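You operate a simulated robot arm through the tools that you are given. There is no shell and no other tool.

Carry out the task below with a simulated two-armed robot. There is one attempt and no reset: what you move stays moved.

JOB
Open the vice, brush grease on a patch of its bed and lock it shut again.
Fine: grease from the tin with the round brush, which goes back to its spot. Set down upright: round brush. A coat counts when it lies all over at full strength: go over it till it gets no stronger.
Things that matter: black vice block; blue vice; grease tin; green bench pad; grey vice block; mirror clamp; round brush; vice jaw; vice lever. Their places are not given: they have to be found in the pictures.

It is judged by the outcome, as a careful person would: the job done as asked, and still so three seconds after it is handed in. It fails if anything else is knocked over, pushed out of place, dropped, spilled or broken.

ROBOT AND FRAMES
Two 7-joint arms with two-finger grippers on one trunk that stands fixed in place. Base frame: the origin is at the foot of the trunk, x ahead of it, y to its left, z up. Units: mm, degrees, N and s.
The left shoulder is at [71, 216, 1321], the right one opposite. With the tool pointing down near the work surface each hand reaches from about 240 to 840 mm from the base axis, measured 20 degrees to its own side. Payload 3.43 kg a hand.
The tool frame of a hand sits at the grasp point between the pads (the TCP): z along the fingers, y along the line on which they close. The tips reach 20 mm beyond it. Largest opening 124 mm; the body of the gripper starts 93 mm behind the TCP.
Orientation is that of the tool frame in the base frame, as [roll, pitch, yaw] about the fixed x, y, z axes, in that order (R = Rz(yaw) Ry(pitch) Rx(roll)). With the fingers straight down and closing along the base's y, the tool's x points along the base's -x, its y along +y and its z along -z.

CONTROLS
- The arms move only by the tool arm_command. It takes "left_commands", "right_commands" or both (then of equal length, played together; a hand with none holds still); each is a list of rows, each an object (a shift or turn left out is 0, a gripper value left out holds the last) with "delta_pos": the shift along the base's x, y, z in mm, a list of three; "dr": the turn, a rotation vector about the base's x, y, z in degrees, a list of three. In form: [{"delta_pos": [x, y, z], "dr": [rx, ry, rz]}, ...]. A call has 1 to 20 rows; each row shifts and turns the commanded pose from where the row before left it. "left_grip" and "right_grip" are, for a hand that has rows, the finger opening in mm, from 0 to 124, set as the call begins (left out, the last holds). Rows are played at 5 a second. More than 50 mm and 8.6 degrees between two rows, or a gripper value outside its range, and nothing of the call is played. Where a pose cannot be reached the arm comes as near as it can. A force on the tool above 50 N (or 10 N above the force at the start of the call, whichever is more), or a blocked arm, ends the call early, and 0.2 s more pass. The fingers move at their own pace (about 72 mm/s each) and stop on an object; they squeeze with about 37 N. The grip force told is the motor's: it shows also when the fingers shut on nothing. Time passes only in rows, and 0.2 s behind the last, so rows that do not move let the fingers close. The reply holds the time, the measured pose of the TCP, the force on the tool along the base axes, the opening and the grip force, in the units named above and with some noise, with the torque about the TCP (base axes, N m) and any sound that the robot's microphone picked up.
- Cameras (640 x 400 px; columns grow to the right, rows downward): "scene" is now at [190.5, 33, 1496.1]; the picture's right is [0.37, -0.93, 0.00], its down [-0.50, -0.20, -0.84] and it looks along [0.78, 0.31, -0.54] (base axes); focal length 289 px, centre (320, 200). "left" rides on the left gripper at [82, -14, -140] in its tool frame; the picture's right is [0.17, 0.99, 0.00], its down [-0.83, 0.14, -0.54] and it looks along [-0.53, 0.09, 0.84] (tool axes); focal length 243 px, centre (320, 200). "right" rides on the right gripper at [82, 14, -140] in its tool frame; the picture's right is [-0.17, 0.99, 0.00], its down [-0.83, -0.14, -0.54] and it looks along [-0.53, -0.09, 0.84] (tool axes); focal length 243 px, centre (320, 200).
- grab_frame(camera): a new picture of that camera. It takes no simulated time.
- move_column(by): slides the trunk up (or, below 0, down) by that many mm; the arms and the scene camera ride with it, the base frame stays. It gives what a move gives, with no picture.
- pan_tilt(pan, tilt): turns the head with the scene camera to pan (to the left, within 80 degrees either way) and tilt (down, from -29 to 69), counted from straight ahead of the robot. It gives what a move gives.
- probe_pixels(camera, pixels): there is no depth. For up to 12 entries [column, row, z] of the newest picture of that camera ("zoom" is the newest enlarged one), the place [x, y] in the base frame at which the ray of that pixel passes the height z, good to about 2 mm. It takes no simulated time.
- close_up(camera, box): a new picture of the part [left, top, right, bottom] of that camera's present view, enlarged. It takes no simulated time.
- close_job(): hands the job in; it is judged then, once.

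Leave the grippers open and the arms clear of the work at the hand-in unless told otherwise.

The tools are called as a command line: name --argument value ..., lists and objects as JSON in quotes. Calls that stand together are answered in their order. arm_command: Moves the arms, as the interface text tells. Its arguments: {"type":"object","properties":{"left_commands":{"type":"array","items":{"type":"object","properties":{"delta_pos":{"type":"array","items":{"type":"number"}},"dr":{"type":"array","items":{"type":"number"}}}}},"left_grip":{"type":"number"},"right_commands":{"type":"array","items":{"type":"object","properties":{"delta_pos":{"type":"array","items":{"type":"number"}},"dr":{"type":"array","items":{"type":"number"}}}}},"right_grip":{"type":"number"}},"required":[]} The other tools are called the same way: move_column (by) slides the trunk up or down; pan_tilt (pan, tilt) turns the head that bears the scene camera; grab_frame (camera) takes a picture; probe_pixels (camera, pixels) gives the place at which the rays of pixels pass given heights; close_up (camera, box) takes an enlarged picture of a part of a camera's view; close_job () hands the job in.

At the start:

```text
t: 0.0
left_tcp_pos: [459.2, 517.0, 1196.4]
left_tcp_rot: [180.0, 0.0, 180.0]
left_force: [-0.4, 0.3, 0.6]
left_wrist_torque: [0.0, 0.01, -0.02]
left_grip_width: 124.0
left_gripper_force: 0.1
right_tcp_pos: [354.5, 17.3, 1299.8]
right_tcp_rot: [180.0, 0.2, -180.0]
right_force: [-1.1, -0.1, -0.8]
right_wrist_torque: [-0.01, -0.01, 0.02]
right_grip_width: 123.9
right_gripper_force: 0.0
trunk travel left (down, up): [-475.0, 116.0]
head pan, tilt: [22.0, 33.0]
```

scene: 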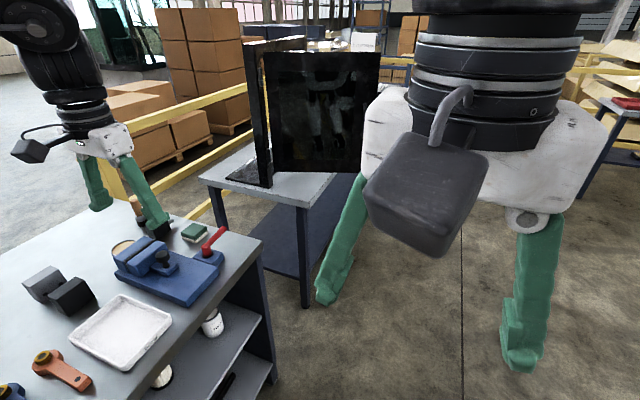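
right: 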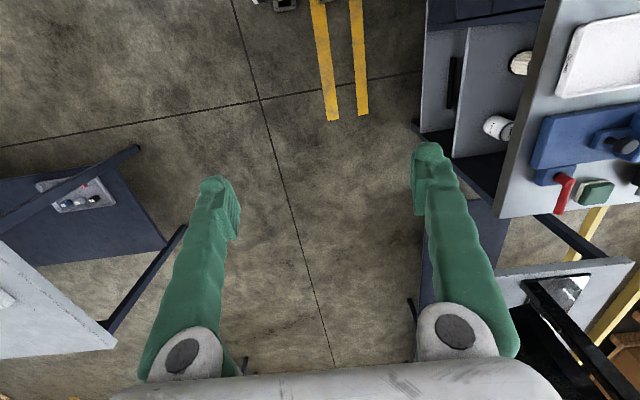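
left: 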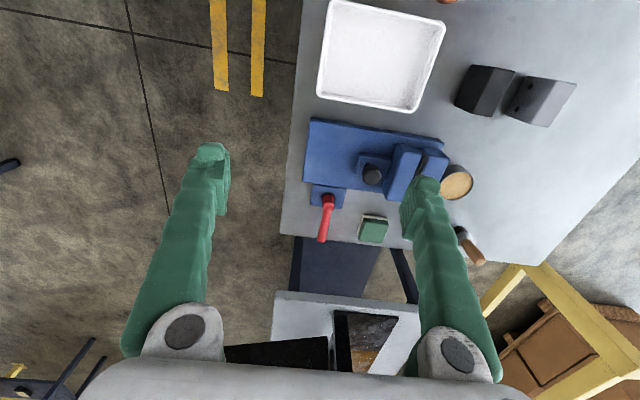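

I see a bench at the left with a blue vice, a red lever, a green pad, a tin behind the vice, a brush, two blocks and a white tray. I'll turn the head toward the bench and take closer pictures.

pan_tilt --pan 50 --tilt 45

close_up --camera "left" --box '[280, 100, 500, 280]'

```text
t: 0.9
left_tcp_pos: [459.3, 517.3, 1196.6]
left_tcp_rot: [180.0, 0.0, -180.0]
left_force: [1.0, -0.1, 0.3]
left_wrist_torque: [0.02, 0.0, 0.02]
left_grip_width: 124.1
left_gripper_force: 0.0
right_tcp_pos: [354.1, 17.5, 1300.4]
right_tcp_rot: [180.0, 0.0, -180.0]
right_force: [-0.9, -0.3, 1.0]
right_wrist_torque: [-0.02, 0.02, 0.0]
right_grip_width: 123.9
right_gripper_force: 0.1
trunk travel left (down, up): [-475.0, 116.0]
head pan, tilt: [50.0, 45.0]
```

```text
2.22 times, centred on (390, 190) of left
```

zoom: 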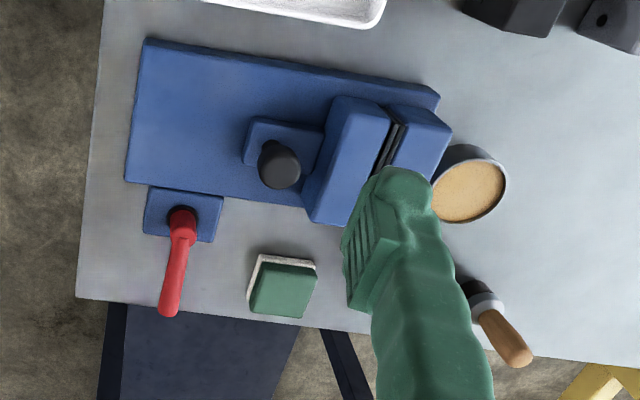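

grab_frame --camera "scene"

grab_frame --camera "left"

```text
taken
```

scene: 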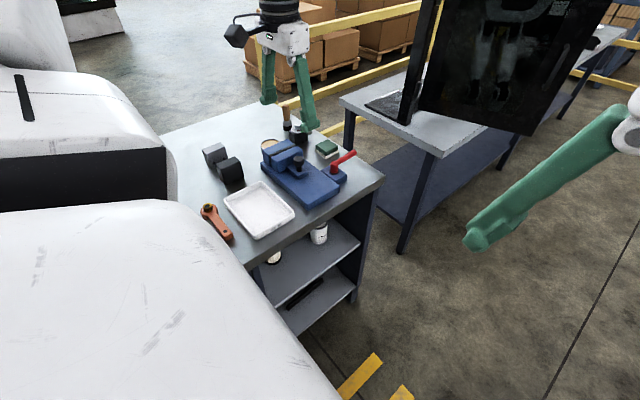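

```text
taken
```

left: 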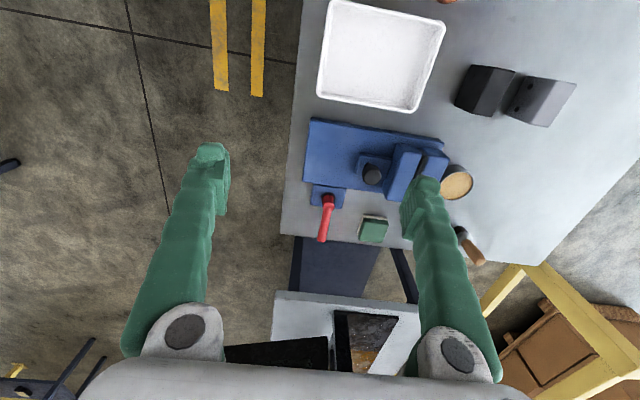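

I'll triangulate the bench height from the bench corner: scene (383,178), left (281,233).

probe_pixels --camera "scene" --pixels '[[383, 178, 800], [383, 178, 850], [383, 178, 900], [383, 178, 950], [327, 150, 850], [327, 150, 900], [327, 150, 950], [300, 127, 900]]'

probe_pixels --camera "left" --pixels '[[281, 233, 800], [281, 233, 850], [281, 233, 900], [281, 233, 950], [373, 229, 850], [373, 229, 900], [373, 229, 950], [462, 235, 900]]'

close_up --camera "scene" --box '[190, 90, 400, 221]'

```text
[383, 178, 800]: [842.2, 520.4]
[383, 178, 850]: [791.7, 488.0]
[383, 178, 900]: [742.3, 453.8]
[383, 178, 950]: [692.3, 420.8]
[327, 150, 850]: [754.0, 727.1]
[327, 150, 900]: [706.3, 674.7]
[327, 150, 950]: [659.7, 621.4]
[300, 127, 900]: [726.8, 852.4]
```

```text
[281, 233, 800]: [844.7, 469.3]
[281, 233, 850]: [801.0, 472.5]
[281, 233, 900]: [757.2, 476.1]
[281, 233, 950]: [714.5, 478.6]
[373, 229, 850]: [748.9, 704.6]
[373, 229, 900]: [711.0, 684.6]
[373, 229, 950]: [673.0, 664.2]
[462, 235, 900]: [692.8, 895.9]
```

```text
3.05 times, centred on (295, 156) of scene
```

zoom: 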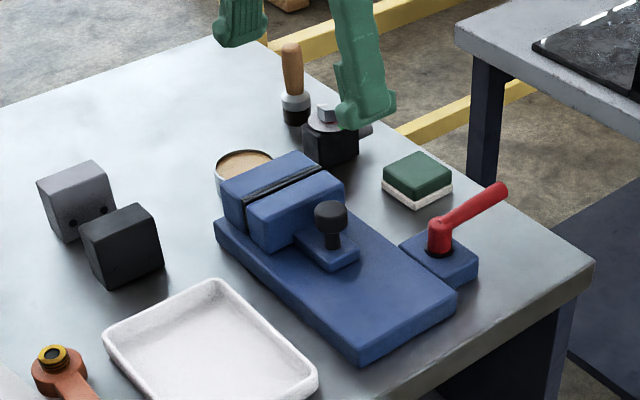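

The gripper hides part of the bench behind it. I'll move the left hand back and up a bit so the objects show between the fingers.

arm_command --left_commands '[{"delta_pos": [-40, 40, 0]}, {"delta_pos": [-40, 40, 0]}, {"delta_pos": [-20, 40, 0]}, {"delta_pos": [0, 30, 0]}, {}]'

grab_frame --camera "left"

close_up --camera "scene" --box '[190, 90, 400, 221]'

```text
refused: row 1 steps farther than a row can; nothing moved
```

```text
taken
```

left: 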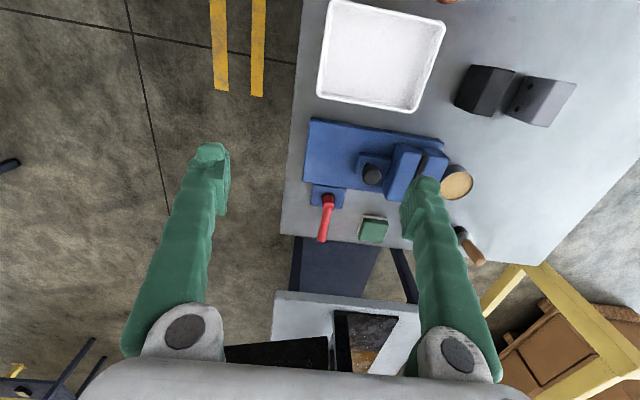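

```text
3.05 times, centred on (295, 156) of scene
```

zoom: 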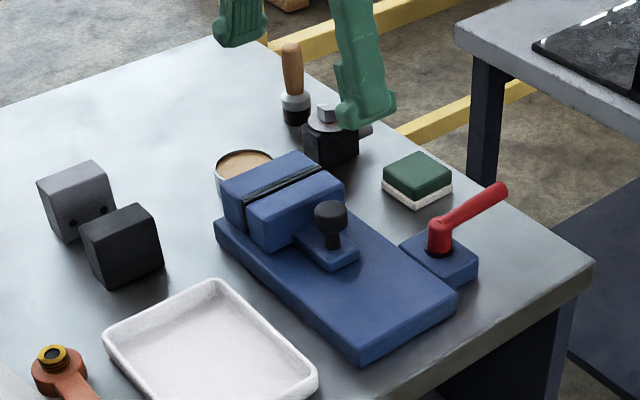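

The step was too long (56 mm). I'll use shorter steps.

arm_command --left_commands '[{"delta_pos": [-30, 35, 0]}, {"delta_pos": [-30, 35, 0]}, {"delta_pos": [-30, 35, 0]}, {"delta_pos": [-10, 45, 0]}, {}]'

grab_frame --camera "left"

close_up --camera "scene" --box '[190, 90, 400, 221]'

```text
t: 2.1
left_tcp_pos: [360.9, 666.0, 1195.7]
left_tcp_rot: [-180.0, -0.1, 180.0]
left_force: [0.1, 0.1, 0.0]
left_wrist_torque: [0.01, -0.03, -0.01]
left_grip_width: 124.0
left_gripper_force: 0.1
right_tcp_pos: [354.6, 16.1, 1301.1]
right_tcp_rot: [-180.0, 0.0, -180.0]
right_force: [0.6, -0.3, 0.0]
right_wrist_torque: [-0.02, 0.02, 0.04]
right_grip_width: 124.2
right_gripper_force: 0.1
trunk travel left (down, up): [-475.0, 116.0]
head pan, tilt: [50.0, 45.0]
```

```text
taken
```

left: 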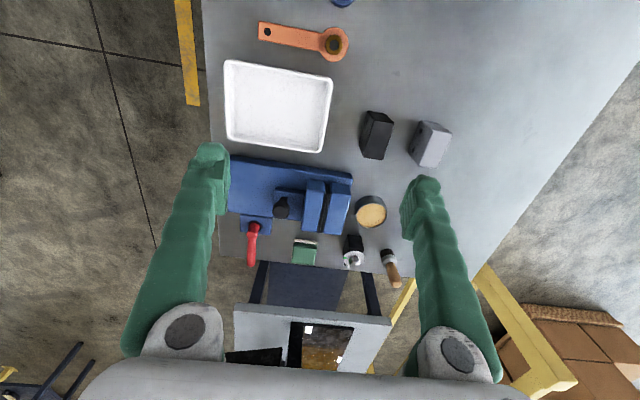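

```text
3.05 times, centred on (295, 156) of scene
```

zoom: 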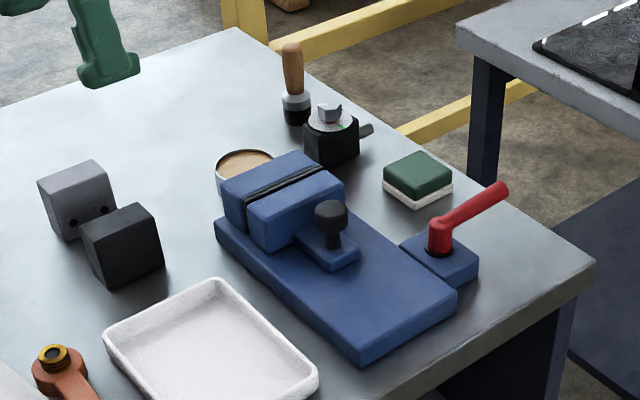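

Now close-ups of the vice, lever and brush regions from the left camera and scene.

close_up --camera "left" --box '[210, 140, 420, 290]'

close_up --camera "scene" --box '[255, 95, 385, 210]'

```text
2.67 times, centred on (315, 215) of left
```

zoom: 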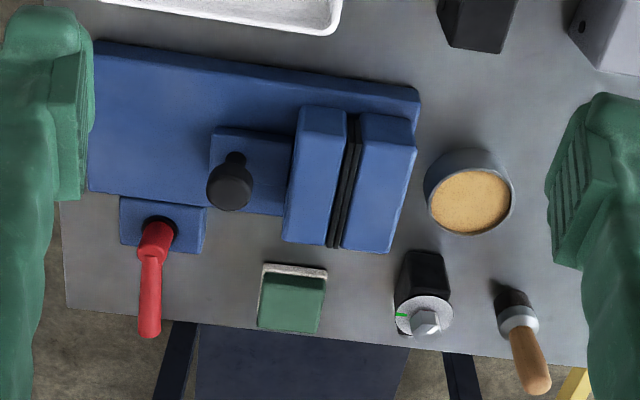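

```text
3.48 times, centred on (320, 152) of scene
```

zoom: 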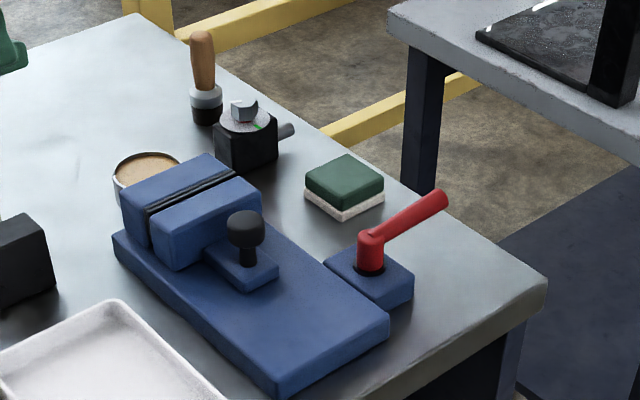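

I'll probe matching points in both views to get heights: bench corner, lever pivot and end, knob, tin, brush.

probe_pixels --camera "zoom" --pixels '[[543, 278, 880], [543, 278, 930], [370, 237, 880], [370, 237, 930], [440, 200, 880], [440, 200, 930], [246, 218, 880], [246, 218, 930], [148, 170, 880], [148, 170, 930], [202, 35, 880], [202, 35, 980]]'

probe_pixels --camera "left" --pixels '[[220.5, 255.5, 880], [220.5, 255.5, 930], [253.1, 226, 880], [253.1, 226, 930], [251.2, 263.7, 880], [251.2, 263.7, 930], [281.3, 210.5, 880], [281.3, 210.5, 930], [371.2, 215, 880], [371.2, 215, 930], [397.5, 284.4, 880], [397.5, 284.4, 980]]'

```text
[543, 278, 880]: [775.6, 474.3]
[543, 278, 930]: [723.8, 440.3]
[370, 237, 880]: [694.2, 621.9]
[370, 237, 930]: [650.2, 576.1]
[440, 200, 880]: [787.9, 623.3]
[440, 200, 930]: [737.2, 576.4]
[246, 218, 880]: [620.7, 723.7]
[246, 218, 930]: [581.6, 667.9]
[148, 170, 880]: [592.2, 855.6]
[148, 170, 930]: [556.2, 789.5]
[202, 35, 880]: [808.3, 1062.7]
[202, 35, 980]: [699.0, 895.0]
```

```text
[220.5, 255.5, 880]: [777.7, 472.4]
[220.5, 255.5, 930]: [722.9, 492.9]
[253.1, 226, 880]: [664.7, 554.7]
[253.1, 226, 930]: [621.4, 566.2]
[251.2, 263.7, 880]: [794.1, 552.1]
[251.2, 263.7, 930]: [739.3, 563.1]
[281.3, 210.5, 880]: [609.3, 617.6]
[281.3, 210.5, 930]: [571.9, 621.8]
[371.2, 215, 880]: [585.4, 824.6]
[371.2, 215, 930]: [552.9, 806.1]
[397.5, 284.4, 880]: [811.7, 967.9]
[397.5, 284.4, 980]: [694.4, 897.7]
```

Bench top is at about z = 880. Lever end is near (726,566,941), knob near (547,625,965), tin near (566,812,912), and brush top near (700,900,977). The brush is far, so I'll check reach by moving toward it up high, then look from there.

arm_command --left_commands '[{"delta_pos": [40, 20, -10]}, {"delta_pos": [40, 20, -10]}, {"delta_pos": [40, 20, -10]}, {"delta_pos": [30, 10, -10]}, {}]'

grab_frame --camera "left"

grab_frame --camera "scene"

```text
t: 3.3
left_tcp_pos: [510.2, 739.0, 1157.0]
left_tcp_rot: [179.9, 0.1, 179.9]
left_force: [-0.3, 0.5, 0.8]
left_wrist_torque: [-0.01, 0.03, -0.01]
left_grip_width: 123.8
left_gripper_force: 0.1
right_tcp_pos: [352.9, 16.2, 1301.5]
right_tcp_rot: [180.0, 0.1, 180.0]
right_force: [-0.7, -1.3, -0.8]
right_wrist_torque: [-0.01, -0.04, 0.05]
right_grip_width: 124.2
right_gripper_force: 0.0
trunk travel left (down, up): [-475.0, 116.0]
head pan, tilt: [50.0, 45.0]
```

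```text
taken
```

left: 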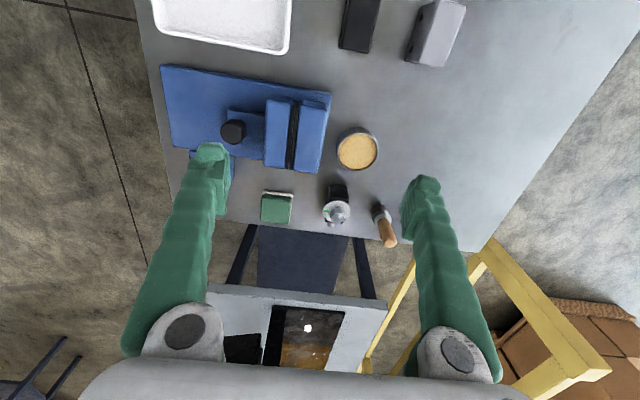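

```text
taken
```

scene: 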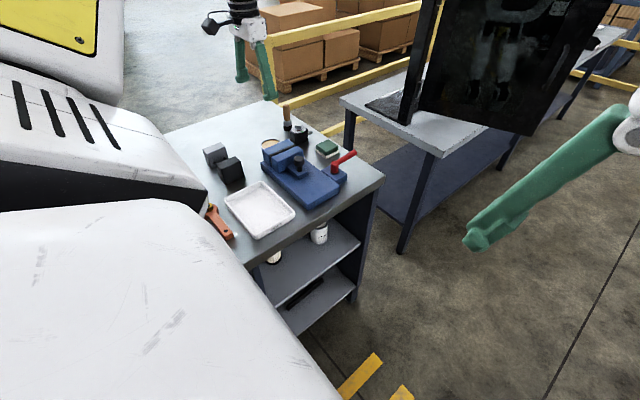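

Reached without trouble. I'll probe the objects from this nearer view.

probe_pixels --camera "left" --pixels '[[379, 215, 880], [389, 240, 970], [389, 240, 980], [357, 150, 910], [357, 150, 880], [233, 130, 965], [277, 207, 900], [338, 213, 930]]'

close_up --camera "left" --box '[140, 50, 430, 260]'

```text
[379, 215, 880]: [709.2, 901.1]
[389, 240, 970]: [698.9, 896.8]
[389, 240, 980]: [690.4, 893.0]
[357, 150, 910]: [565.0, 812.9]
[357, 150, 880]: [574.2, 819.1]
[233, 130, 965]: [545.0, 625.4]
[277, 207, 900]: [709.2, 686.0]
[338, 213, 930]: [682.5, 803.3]
```

```text
1.90 times, centred on (285, 155) of left
```

zoom: 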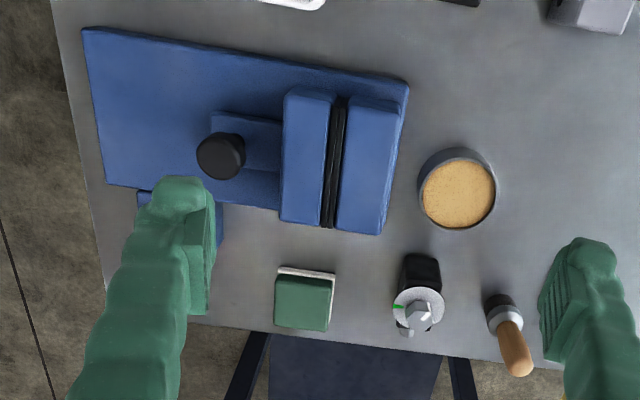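

Positions agree. Now I test reach over the brush (702,898) at a safe height.

arm_command --left_commands '[{"delta_pos": [40, 30, 0]}, {"delta_pos": [40, 30, 0]}, {"delta_pos": [40, 30, 0]}, {"delta_pos": [40, 30, 0]}, {"delta_pos": [32, 39, 0]}, {}, {}]'

grab_frame --camera "left"

```text
refused: row 5 steps farther than a row can; nothing moved
```

```text
taken
```

left: 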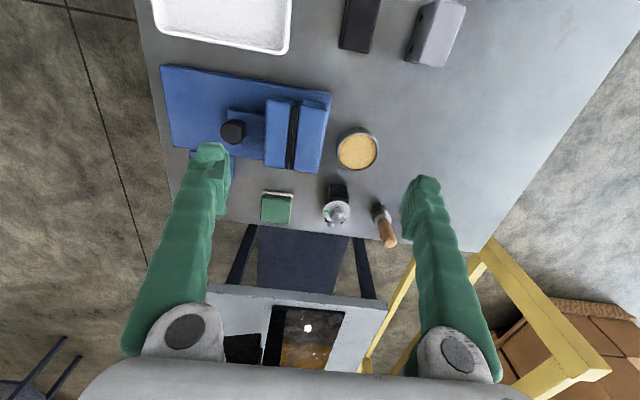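

arm_command --left_commands '[{"delta_pos": [36, 30, 0]}, {"delta_pos": [36, 30, 0]}, {"delta_pos": [36, 30, 0]}, {"delta_pos": [36, 30, 0]}, {"delta_pos": [36, 30, 0]}, {"delta_pos": [12, 9, 0]}, {}, {}]'

grab_frame --camera "left"

```text
t: 5.1
left_tcp_pos: [591.8, 812.9, 1155.0]
left_tcp_rot: [-179.9, 0.0, -180.0]
left_force: [1.0, -0.8, 0.4]
left_wrist_torque: [-0.03, -0.01, 0.01]
left_grip_width: 124.0
left_gripper_force: 0.1
left hand out of reach, approached as far as the arm can: row 3, 4, 5, 6
right_tcp_pos: [354.3, 17.6, 1301.8]
right_tcp_rot: [-179.9, 0.1, -179.9]
right_force: [-0.3, 0.2, 0.6]
right_wrist_torque: [-0.04, 0.0, 0.01]
right_grip_width: 124.0
right_gripper_force: 0.0
trunk travel left (down, up): [-475.0, 116.0]
head pan, tilt: [50.0, 45.0]
```

```text
taken
```

left: 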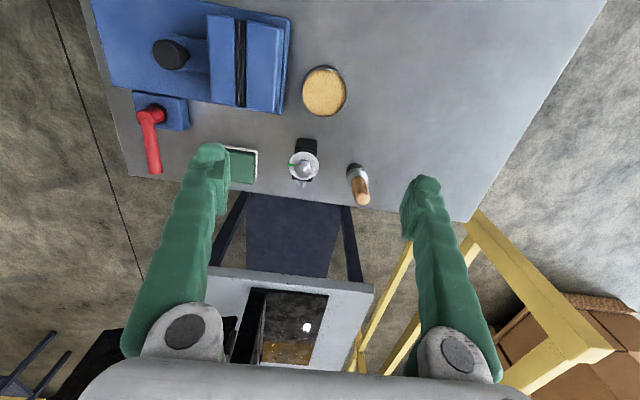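

The vertical tool tops out about 790 mm from the shoulder, so for the brush I'll have to tilt the hand outward. First I'll look closely at the lever, clamp and brush.

close_up --camera "left" --box '[90, 20, 210, 180]'

close_up --camera "left" --box '[220, 50, 420, 220]'

close_up --camera "scene" --box '[250, 90, 370, 210]'

probe_pixels --camera "left" --pixels '[[154, 168, 940], [150, 113, 930], [156, 115, 895], [359, 172, 890], [361, 199, 970], [303, 163, 930]]'

```text
2.50 times, centred on (150, 100) of left
```

zoom: 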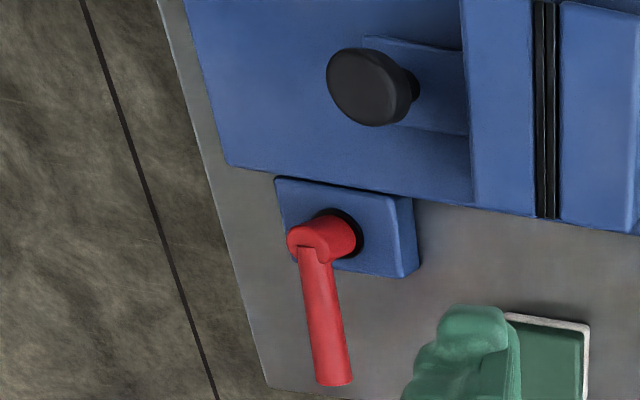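

```text
2.35 times, centred on (320, 135) of left
```

zoom: 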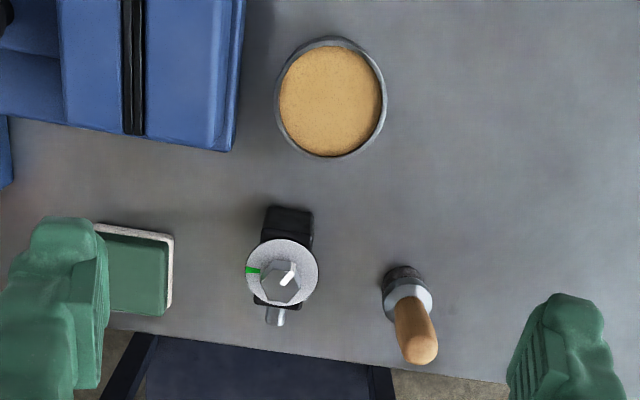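

```text
3.33 times, centred on (310, 150) of scene
```

zoom: 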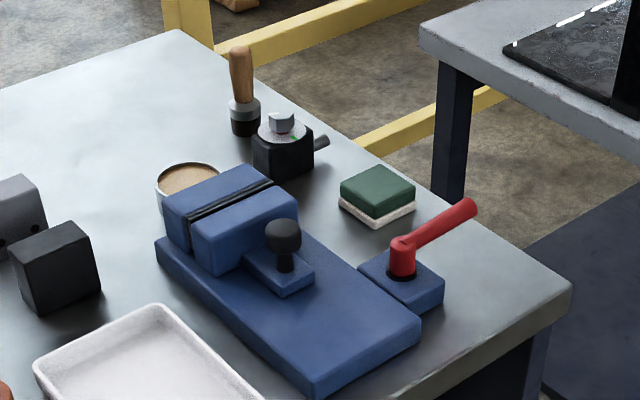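

```text
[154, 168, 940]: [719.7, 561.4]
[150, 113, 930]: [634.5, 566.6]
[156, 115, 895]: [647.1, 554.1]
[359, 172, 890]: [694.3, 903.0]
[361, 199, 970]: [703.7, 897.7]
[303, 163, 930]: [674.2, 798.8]
```

Lever hub at about (637,565), bar pointing +x out to x≈722. I'll move the left hand back toward the lever and check where the commanded pose stands after the out-of-reach move.

arm_command --left_commands '[{"delta_pos": [0, -45, 0]}, {"delta_pos": [0, -45, 0]}, {"delta_pos": [0, -45, 0]}, {"delta_pos": [0, -45, 0]}, {"delta_pos": [0, -45, 0]}, {}]'

```text
t: 6.5
left_tcp_pos: [592.2, 585.8, 1155.6]
left_tcp_rot: [-180.0, -0.1, 180.0]
left_force: [-0.2, 0.9, 0.8]
left_wrist_torque: [-0.01, 0.03, 0.02]
left_grip_width: 123.9
left_gripper_force: 0.0
right_tcp_pos: [354.4, 17.5, 1300.8]
right_tcp_rot: [-179.9, 0.0, -180.0]
right_force: [0.1, 0.2, 0.2]
right_wrist_torque: [-0.04, 0.03, 0.0]
right_grip_width: 123.8
right_gripper_force: 0.1
trunk travel left (down, up): [-475.0, 116.0]
head pan, tilt: [50.0, 45.0]
```

The command rebases to the reached pose. Picture from here, looking at the lever and vice.

grab_frame --camera "left"

probe_pixels --camera "left" --pixels '[[320, 100, 930]]'

```text
taken
```

left: 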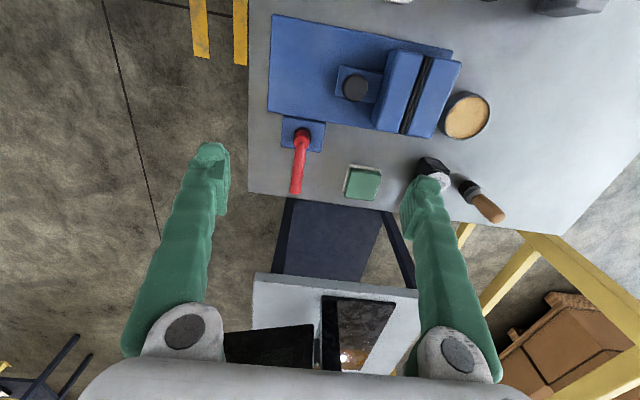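

```text
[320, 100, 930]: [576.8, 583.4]
```

close_up --camera "left" --box '[240, 0, 480, 210]'

probe_pixels --camera "left" --pixels '[[303, 131, 935], [295, 191, 940], [355, 88, 965], [273, 14, 900], [268, 112, 900], [452, 50, 900], [397, 50, 935], [375, 128, 935], [460, 62, 935], [436, 136, 935], [345, 165, 905], [380, 200, 905]]'

```text
1.90 times, centred on (360, 105) of left
```

zoom: 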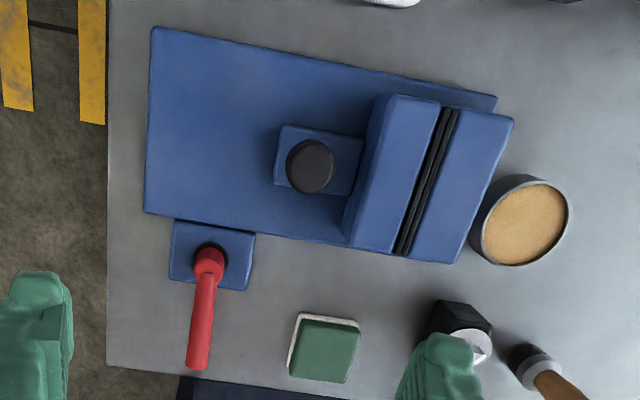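

```text
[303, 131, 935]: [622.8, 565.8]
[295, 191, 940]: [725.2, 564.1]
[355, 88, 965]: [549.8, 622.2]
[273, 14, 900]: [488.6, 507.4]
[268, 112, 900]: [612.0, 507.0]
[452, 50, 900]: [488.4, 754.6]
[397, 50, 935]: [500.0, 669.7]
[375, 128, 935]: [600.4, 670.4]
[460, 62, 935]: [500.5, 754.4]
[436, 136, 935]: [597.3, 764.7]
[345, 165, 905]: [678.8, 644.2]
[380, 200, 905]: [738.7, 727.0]
```

The vice is square with the base axes: bed x 488–612, y 507–757; the jaws span x 500–600, with the moving jaw from y≈670. I'll straddle the lever bar at x≈700, opening 50 mm.

arm_command --left_commands '[{"delta_pos": [36, -7, -20]}, {"delta_pos": [36, -7, -20]}, {"delta_pos": [36, -7, -20]}, {"delta_pos": [0, 0, -35]}, {}, {}]' --left_grip 50

grab_frame --camera "left"

grab_frame --camera "scene"

```text
t: 7.9
left_tcp_pos: [672.6, 557.4, 1053.6]
left_tcp_rot: [-180.0, -0.1, 180.0]
left_force: [-0.9, -0.5, 0.0]
left_wrist_torque: [0.03, -0.01, -0.04]
left_grip_width: 49.8
left_gripper_force: 0.1
left hand out of reach, approached as far as the arm can: row 3
right_tcp_pos: [353.7, 16.1, 1301.6]
right_tcp_rot: [-180.0, 0.0, 180.0]
right_force: [0.1, 0.4, -1.2]
right_wrist_torque: [-0.01, 0.0, -0.02]
right_grip_width: 123.9
right_gripper_force: 0.1
trunk travel left (down, up): [-475.0, 116.0]
head pan, tilt: [50.0, 45.0]
```

```text
taken
```

left: 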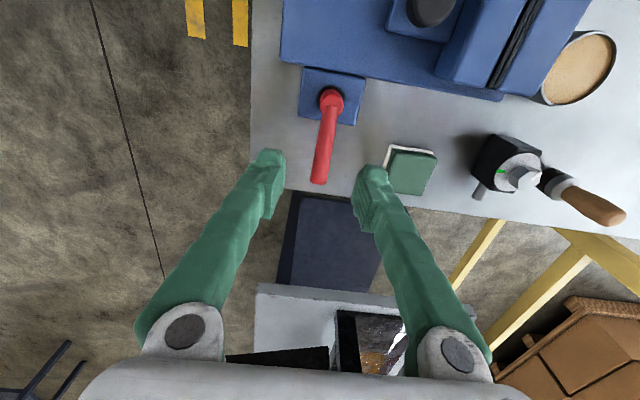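

```text
taken
```

scene: 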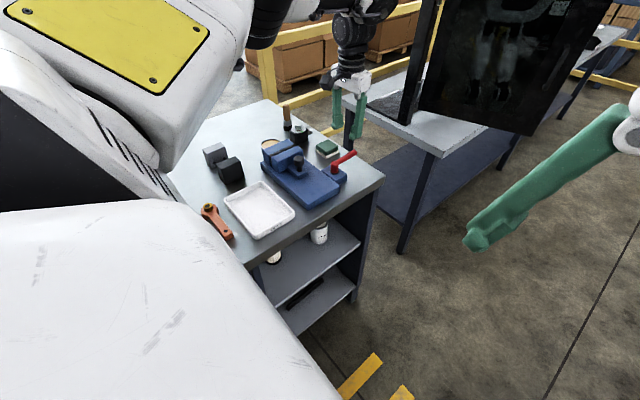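

Reach gets tight here; I'll descend a bit and try to extend to x≈697, y≈565.

arm_command --left_commands '[{"delta_pos": [0, 4, -40]}, {"delta_pos": [25, 3, -10]}, {}, {}]' --left_grip 50

grab_frame --camera "left"

```text
t: 8.9
left_tcp_pos: [673.2, 566.3, 1011.2]
left_tcp_rot: [-180.0, 0.0, -180.0]
left_force: [-0.2, 0.1, 0.0]
left_wrist_torque: [0.04, 0.02, 0.03]
left_grip_width: 50.0
left_gripper_force: 0.0
left hand out of reach, approached as far as the arm can: row 2
right_tcp_pos: [354.5, 17.9, 1300.2]
right_tcp_rot: [-179.9, 0.0, -180.0]
right_force: [0.1, 0.0, -0.7]
right_wrist_torque: [0.0, -0.01, 0.0]
right_grip_width: 123.9
right_gripper_force: 0.1
trunk travel left (down, up): [-475.0, 116.0]
head pan, tilt: [50.0, 45.0]
```

```text
taken
```

left: 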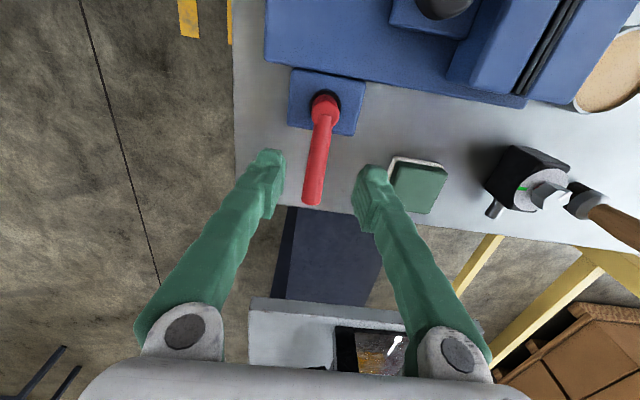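

Still limited. Tilting the fingers forward about y should give reach: 3 × −8°, then extend.

arm_command --left_commands '[{"dr": [0, -8, 0]}, {"dr": [0, -8, 0]}, {"dr": [0, -8, 0]}, {"delta_pos": [25, 0, 0]}, {}, {}]' --left_grip 50

grab_frame --camera "left"

grab_frame --camera "scene"

```text
t: 10.3
left_tcp_pos: [697.8, 565.7, 1011.8]
left_tcp_rot: [-179.9, 24.0, -179.9]
left_force: [0.6, 0.1, 0.1]
left_wrist_torque: [-0.02, -0.04, 0.02]
left_grip_width: 50.2
left_gripper_force: 0.1
right_tcp_pos: [353.7, 16.8, 1301.4]
right_tcp_rot: [-180.0, 0.2, 180.0]
right_force: [0.0, 0.3, 0.3]
right_wrist_torque: [-0.03, -0.02, 0.03]
right_grip_width: 124.2
right_gripper_force: 0.1
trunk travel left (down, up): [-475.0, 116.0]
head pan, tilt: [50.0, 45.0]
```

```text
taken
```

left: 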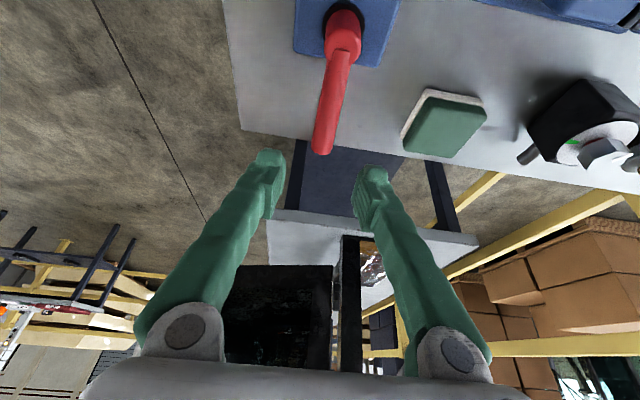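

```text
taken
```

scene: 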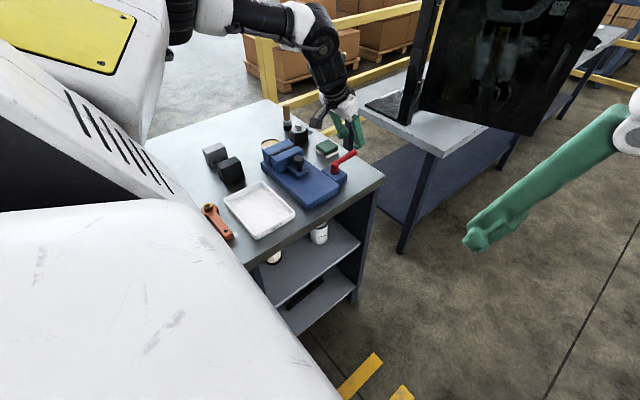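

Reached. Now descend 70 mm in small steps so the fingers straddle the bar.

arm_command --left_commands '[{"delta_pos": [0, 0, -25]}, {"delta_pos": [0, 0, -25]}, {"delta_pos": [0, 0, -20]}, {}, {}]' --left_grip 50

grab_frame --camera "left"

close_up --camera "scene" --box '[290, 70, 400, 200]'

```text
t: 11.5
left_tcp_pos: [697.0, 564.8, 938.4]
left_tcp_rot: [180.0, 24.0, 180.0]
left_force: [0.0, 0.4, -0.4]
left_wrist_torque: [-0.04, -0.02, 0.0]
left_grip_width: 50.0
left_gripper_force: 0.0
right_tcp_pos: [354.4, 18.6, 1301.5]
right_tcp_rot: [-180.0, 0.1, -179.9]
right_force: [-0.6, -0.4, 1.1]
right_wrist_torque: [0.0, 0.0, -0.01]
right_grip_width: 124.0
right_gripper_force: 0.0
trunk travel left (down, up): [-475.0, 116.0]
head pan, tilt: [50.0, 45.0]
```

```text
taken
```

left: 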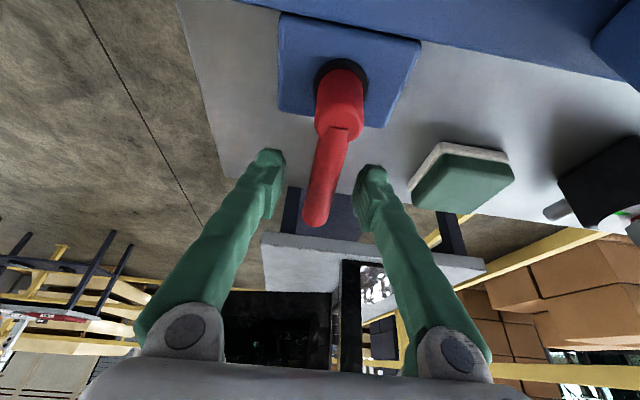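

```text
3.08 times, centred on (345, 135) of scene
```

zoom: 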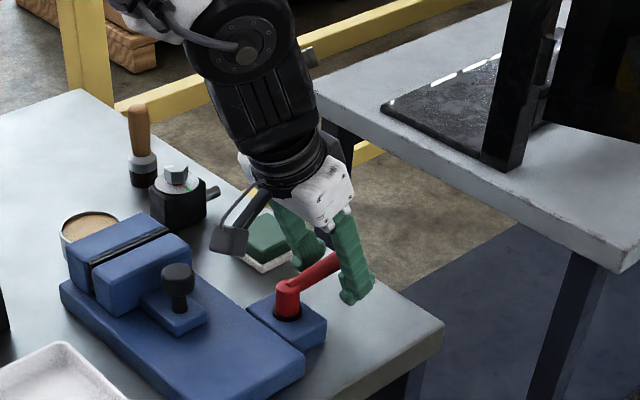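

The bar lies between the fingers. I'll try a gentle push to +y (counter-clockwise, the usual loosening sense) and watch the forces.

arm_command --left_commands '[{"delta_pos": [0, 8, 0]}, {"delta_pos": [0, 8, 0]}, {"delta_pos": [0, 6, 0]}, {"delta_pos": [-1, 5, 0]}, {}]' --left_grip 50

grab_frame --camera "left"

```text
t: 12.7
left_tcp_pos: [696.4, 591.2, 940.2]
left_tcp_rot: [180.0, 24.0, -180.0]
left_force: [1.9, -2.8, 0.5]
left_wrist_torque: [0.0, -0.03, 0.12]
left_grip_width: 52.0
left_gripper_force: 1.2
right_tcp_pos: [354.2, 16.5, 1301.6]
right_tcp_rot: [180.0, 0.0, 180.0]
right_force: [0.2, 0.2, 0.3]
right_wrist_torque: [-0.04, -0.01, 0.03]
right_grip_width: 124.0
right_gripper_force: 0.2
trunk travel left (down, up): [-475.0, 116.0]
head pan, tilt: [50.0, 45.0]
```

```text
taken
```

left: 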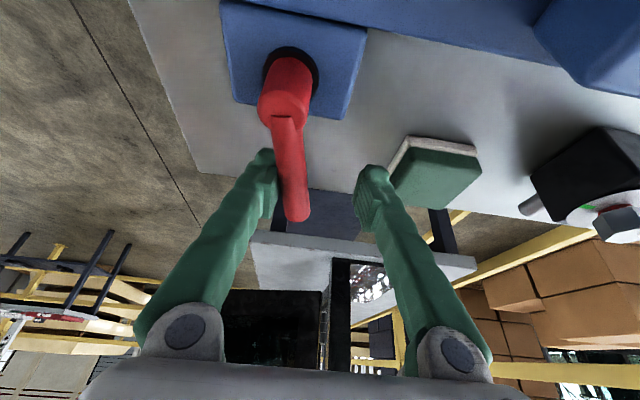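

Force is small; the bar may be turning. I'll probe its ends: (297,213) and the hub top.

probe_pixels --camera "left" --pixels '[[297, 213, 941], [285, 100, 932], [290, 150, 940]]'

close_up --camera "scene" --box '[290, 70, 400, 200]'

```text
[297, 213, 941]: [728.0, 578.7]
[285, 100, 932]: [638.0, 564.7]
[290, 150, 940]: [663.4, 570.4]
```

```text
3.08 times, centred on (345, 135) of scene
```

zoom: 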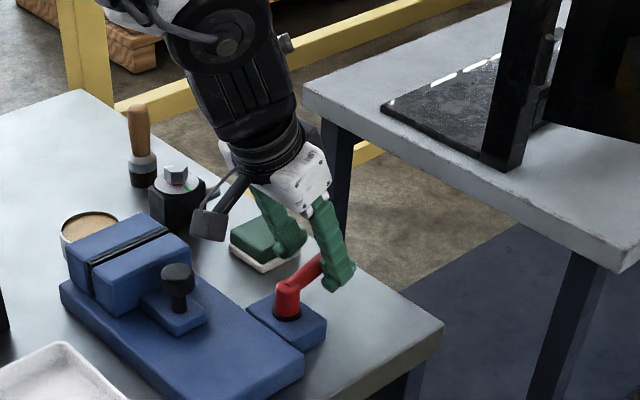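

The lever turns counter-clockwise (end now at y≈579). I'll follow the arc, turning the hand with it.

arm_command --left_commands '[{"delta_pos": [-5, 8, 0], "dr": [0, 0, 8]}, {"delta_pos": [-5.2, 7, 0], "dr": [0, 0, 8]}, {"delta_pos": [-6.2, 6.2, 0], "dr": [0, 0, 8]}, {"delta_pos": [-6.9, 5.2, 0], "dr": [0, 0, 8]}, {}]' --left_grip 50

grab_frame --camera "left"

```text
t: 13.9
left_tcp_pos: [674.0, 618.4, 940.0]
left_tcp_rot: [180.0, 23.9, -147.9]
left_force: [1.1, -4.7, 0.2]
left_wrist_torque: [0.03, 0.02, 0.05]
left_grip_width: 51.8
left_gripper_force: 2.2
right_tcp_pos: [354.7, 17.0, 1301.7]
right_tcp_rot: [-180.0, -0.1, -179.9]
right_force: [0.9, -0.2, 1.0]
right_wrist_torque: [-0.02, 0.0, -0.01]
right_grip_width: 124.0
right_gripper_force: 0.0
trunk travel left (down, up): [-475.0, 116.0]
head pan, tilt: [50.0, 45.0]
```

```text
taken
```

left: 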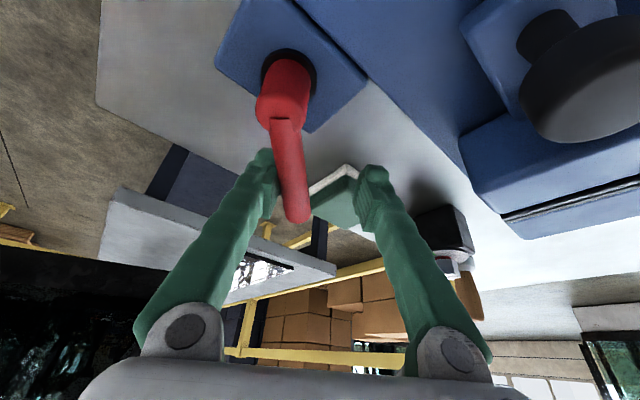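

It keeps turning with only ~5 N. Continue the arc.

arm_command --left_commands '[{"delta_pos": [-7.5, 4.3, 0], "dr": [0, 0, 8]}, {"delta_pos": [-8.2, 3.1, 0], "dr": [0, 0, 8]}, {"delta_pos": [-8.4, 2, 0], "dr": [0, 0, 8]}, {"delta_pos": [-8.8, 0.8, 0], "dr": [0, 0, 8]}, {}]' --left_grip 50

grab_frame --camera "left"

close_up --camera "scene" --box '[270, 70, 400, 200]'

```text
t: 15.1
left_tcp_pos: [637.6, 630.0, 939.3]
left_tcp_rot: [180.0, 24.1, -115.9]
left_force: [0.0, -0.3, 0.4]
left_wrist_torque: [0.02, -0.02, 0.0]
left_grip_width: 49.9
left_gripper_force: 0.1
right_tcp_pos: [352.9, 17.5, 1302.0]
right_tcp_rot: [-179.9, 0.1, 179.9]
right_force: [0.3, -0.1, -0.1]
right_wrist_torque: [-0.02, -0.02, 0.0]
right_grip_width: 124.0
right_gripper_force: 0.1
trunk travel left (down, up): [-475.0, 116.0]
head pan, tilt: [50.0, 45.0]
```

```text
taken
```

left: 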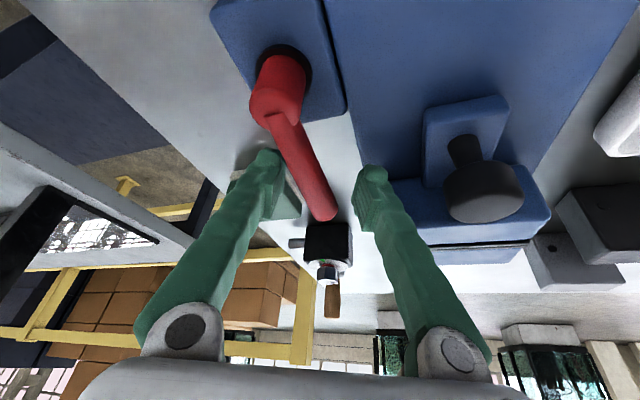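

```text
3.08 times, centred on (335, 135) of scene
```

zoom: 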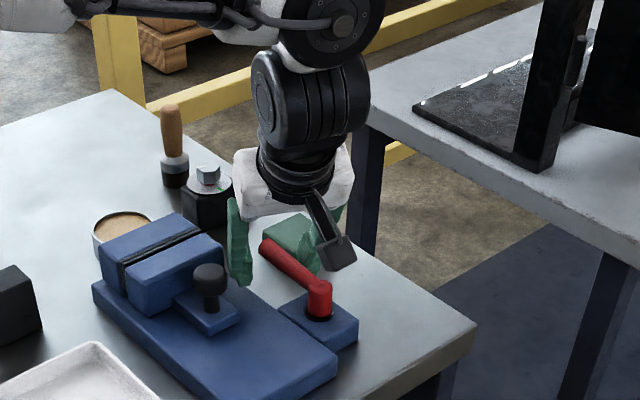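

The force dropped to zero and the lever now seems to point along +y — it may have snapped over. I'll probe its ends.

probe_pixels --camera "left" --pixels '[[325, 212, 941], [277, 90, 932], [300, 150, 940]]'

```text
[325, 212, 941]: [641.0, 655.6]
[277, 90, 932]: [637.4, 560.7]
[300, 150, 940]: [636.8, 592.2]
```

The lever stands at 90° now (open). I'll rise straight up, then level the hand and turn it so the fingers close along x over the knob at (547,623).

arm_command --left_commands '[{"delta_pos": [0, 0, 30]}, {"delta_pos": [0, 0, 40]}, {"delta_pos": [0, 0, 40]}, {"delta_pos": [-20, 0, 0], "dr": [-7.19, 3.5, 0]}, {"delta_pos": [-20, 0, 0], "dr": [-7.19, 3.5, 0]}, {"delta_pos": [-20, -3, 0], "dr": [-7.19, 3.5, 0]}, {"delta_pos": [-10, -2, 0], "dr": [0, 0, 6.5]}, {"delta_pos": [-10, -2, 0], "dr": [0, 0, 6.5]}, {"delta_pos": [-10, 0, 0], "dr": [0, 0, 6.5]}, {"dr": [0, 0, 6.5]}, {}]' --left_grip 70

grab_frame --camera "left"

close_up --camera "scene" --box '[250, 70, 400, 210]'

```text
t: 17.5
left_tcp_pos: [578.4, 662.1, 1060.8]
left_tcp_rot: [177.9, -1.6, -93.2]
left_force: [-0.7, -0.7, 0.1]
left_wrist_torque: [-0.02, 0.0, -0.03]
left_grip_width: 70.1
left_gripper_force: 0.1
left hand out of reach, approached as far as the arm can: row 8, 9, 10
right_tcp_pos: [353.2, 19.3, 1301.7]
right_tcp_rot: [180.0, 0.2, 180.0]
right_force: [-0.6, 0.5, -1.1]
right_wrist_torque: [-0.01, -0.07, -0.01]
right_grip_width: 124.2
right_gripper_force: 0.1
trunk travel left (down, up): [-475.0, 116.0]
head pan, tilt: [50.0, 45.0]
```

```text
taken
```

left: 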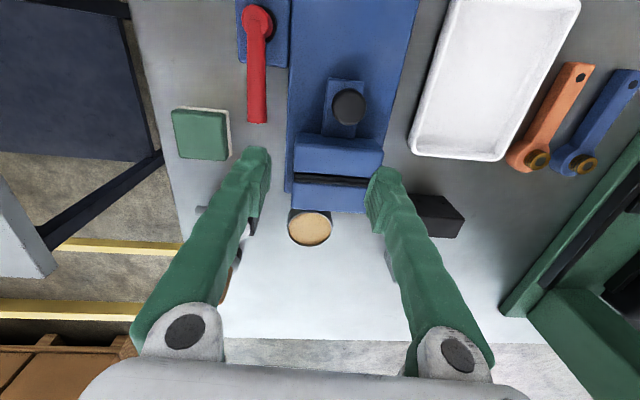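

```text
2.86 times, centred on (325, 140) of scene
```

zoom: 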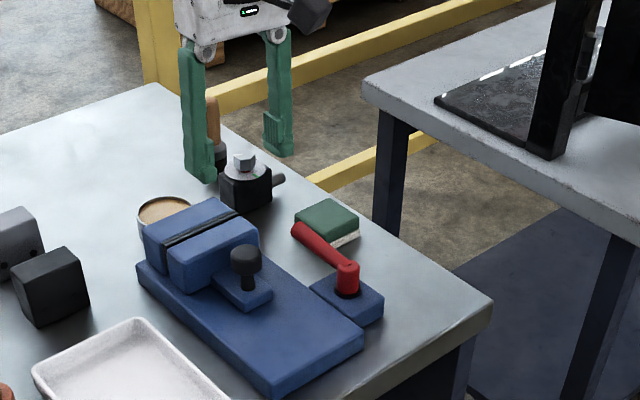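

Yaw −90° is beyond a wrist limit here and the hand drifted off. I'll level it, turn back to about 20° off the original yaw, and move over the knob.

arm_command --left_commands '[{"dr": [1.48, -2.18, 0]}, {"delta_pos": [-8, -8, 0], "dr": [0, 0, -8]}, {"delta_pos": [-8, -8, 0], "dr": [0, 0, -8]}, {"delta_pos": [-8, -8, 0], "dr": [0, 0, -8]}, {"delta_pos": [-7, -8, 0], "dr": [0, 0, -8]}, {"delta_pos": [0, -7, 0], "dr": [0, 0, -8]}, {"dr": [0, 0, -8]}, {"dr": [0, 0, -8]}, {"dr": [0, 0, -8]}, {}]' --left_grip 70

grab_frame --camera "left"

```text
t: 19.7
left_tcp_pos: [550.3, 631.7, 1066.8]
left_tcp_rot: [-179.9, 0.2, -157.2]
left_force: [0.1, 0.4, 0.5]
left_wrist_torque: [0.01, -0.01, 0.01]
left_grip_width: 70.2
left_gripper_force: 0.1
left hand out of reach, approached as far as the arm can: row 1
right_tcp_pos: [354.2, 17.5, 1300.4]
right_tcp_rot: [-179.9, 0.1, -180.0]
right_force: [-0.3, -0.2, -0.3]
right_wrist_torque: [-0.02, 0.04, 0.0]
right_grip_width: 123.9
right_gripper_force: 0.0
trunk travel left (down, up): [-475.0, 116.0]
head pan, tilt: [50.0, 45.0]
```

```text
taken
```

left: 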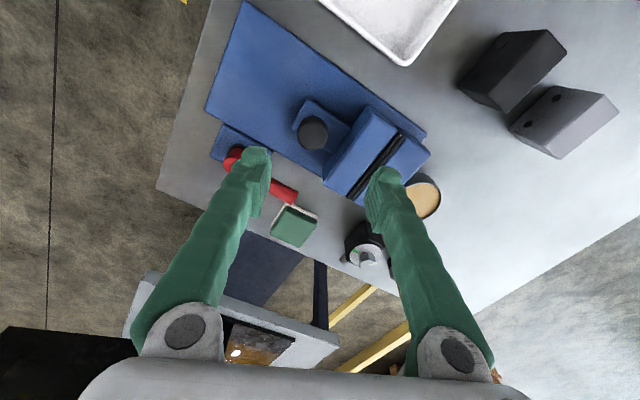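

Probe the knob's top at (313,130).

probe_pixels --camera "left" --pixels '[[313, 131, 966], [299, 131, 960], [328, 131, 960], [313, 148, 955]]'

close_up --camera "left" --box '[260, 70, 440, 210]'

```text
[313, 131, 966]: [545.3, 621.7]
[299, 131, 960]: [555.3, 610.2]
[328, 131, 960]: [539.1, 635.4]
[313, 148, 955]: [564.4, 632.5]
```

```text
2.86 times, centred on (350, 140) of left
```

zoom: 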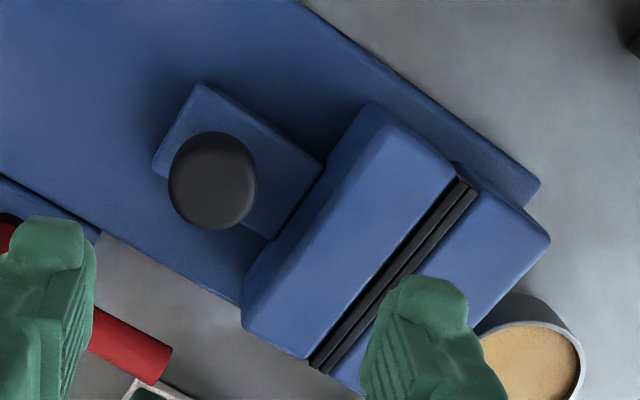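

Knob centre (547,623), about 30 mm across. Move over, descend to z≈955 with a 50 mm opening.

arm_command --left_commands '[{"delta_pos": [-3.3, -9.2, -30]}, {"delta_pos": [0, 0, -30]}, {"delta_pos": [0, 0, -27]}, {"delta_pos": [0, 0, -25]}, {}]' --left_grip 52

grab_frame --camera "left"

close_up --camera "scene" --box '[250, 70, 400, 210]'

```text
t: 20.9
left_tcp_pos: [545.4, 622.5, 954.6]
left_tcp_rot: [180.0, 0.1, -157.1]
left_force: [-0.3, -4.8, -2.5]
left_wrist_torque: [-0.07, -0.02, 0.06]
left_grip_width: 49.7
left_gripper_force: 0.0
right_tcp_pos: [353.5, 16.8, 1299.5]
right_tcp_rot: [179.9, 0.1, 180.0]
right_force: [0.4, 0.7, 0.7]
right_wrist_torque: [0.0, 0.03, -0.03]
right_grip_width: 124.0
right_gripper_force: 0.0
trunk travel left (down, up): [-475.0, 116.0]
head pan, tilt: [50.0, 45.0]
```

```text
taken
```

left: 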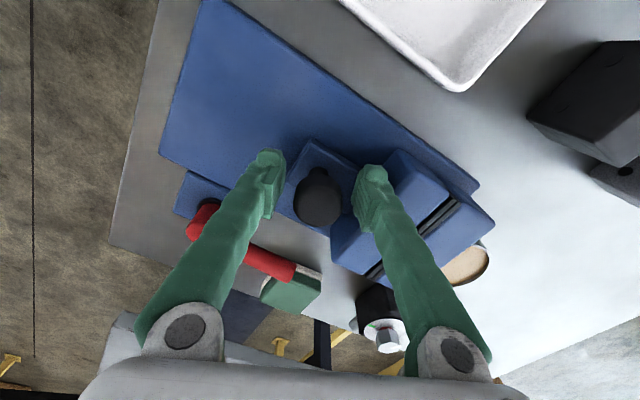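

```text
2.86 times, centred on (325, 140) of scene
```

zoom: 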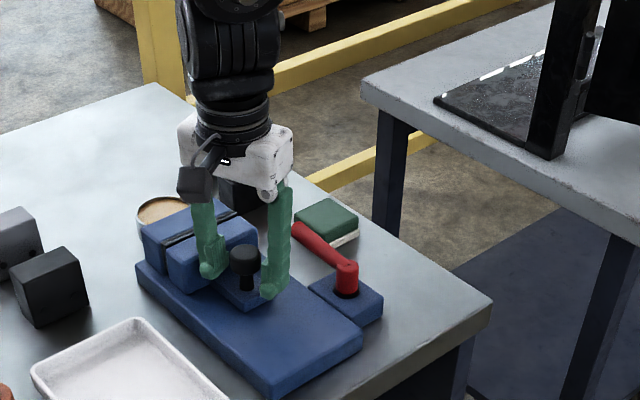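

A light −4.8 N touch: the far finger brushes the jaw face. Closing on the knob now.

arm_command --left_commands '[{}, {}, {}]' --left_grip 20

grab_frame --camera "left"

```text
t: 21.7
left_tcp_pos: [548.6, 621.7, 954.1]
left_tcp_rot: [180.0, 0.1, -157.3]
left_force: [3.1, -6.7, -6.3]
left_wrist_torque: [0.03, -0.3, -0.04]
left_grip_width: 24.2
left_gripper_force: 44.9
right_tcp_pos: [354.9, 17.0, 1301.1]
right_tcp_rot: [-180.0, 0.0, 180.0]
right_force: [1.3, 0.5, 0.1]
right_wrist_torque: [-0.01, -0.03, 0.03]
right_grip_width: 124.0
right_gripper_force: 0.0
trunk travel left (down, up): [-475.0, 116.0]
head pan, tilt: [50.0, 45.0]
```

```text
taken
```

left: 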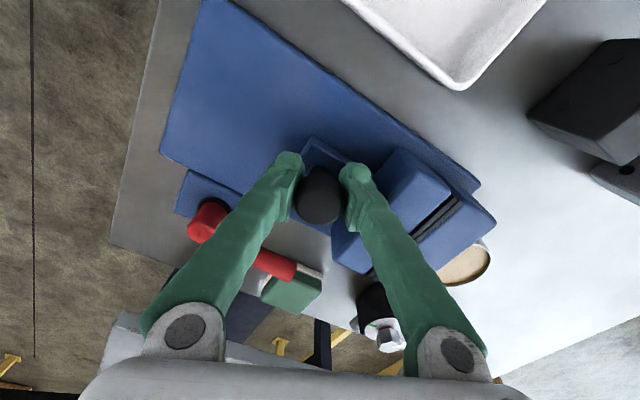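

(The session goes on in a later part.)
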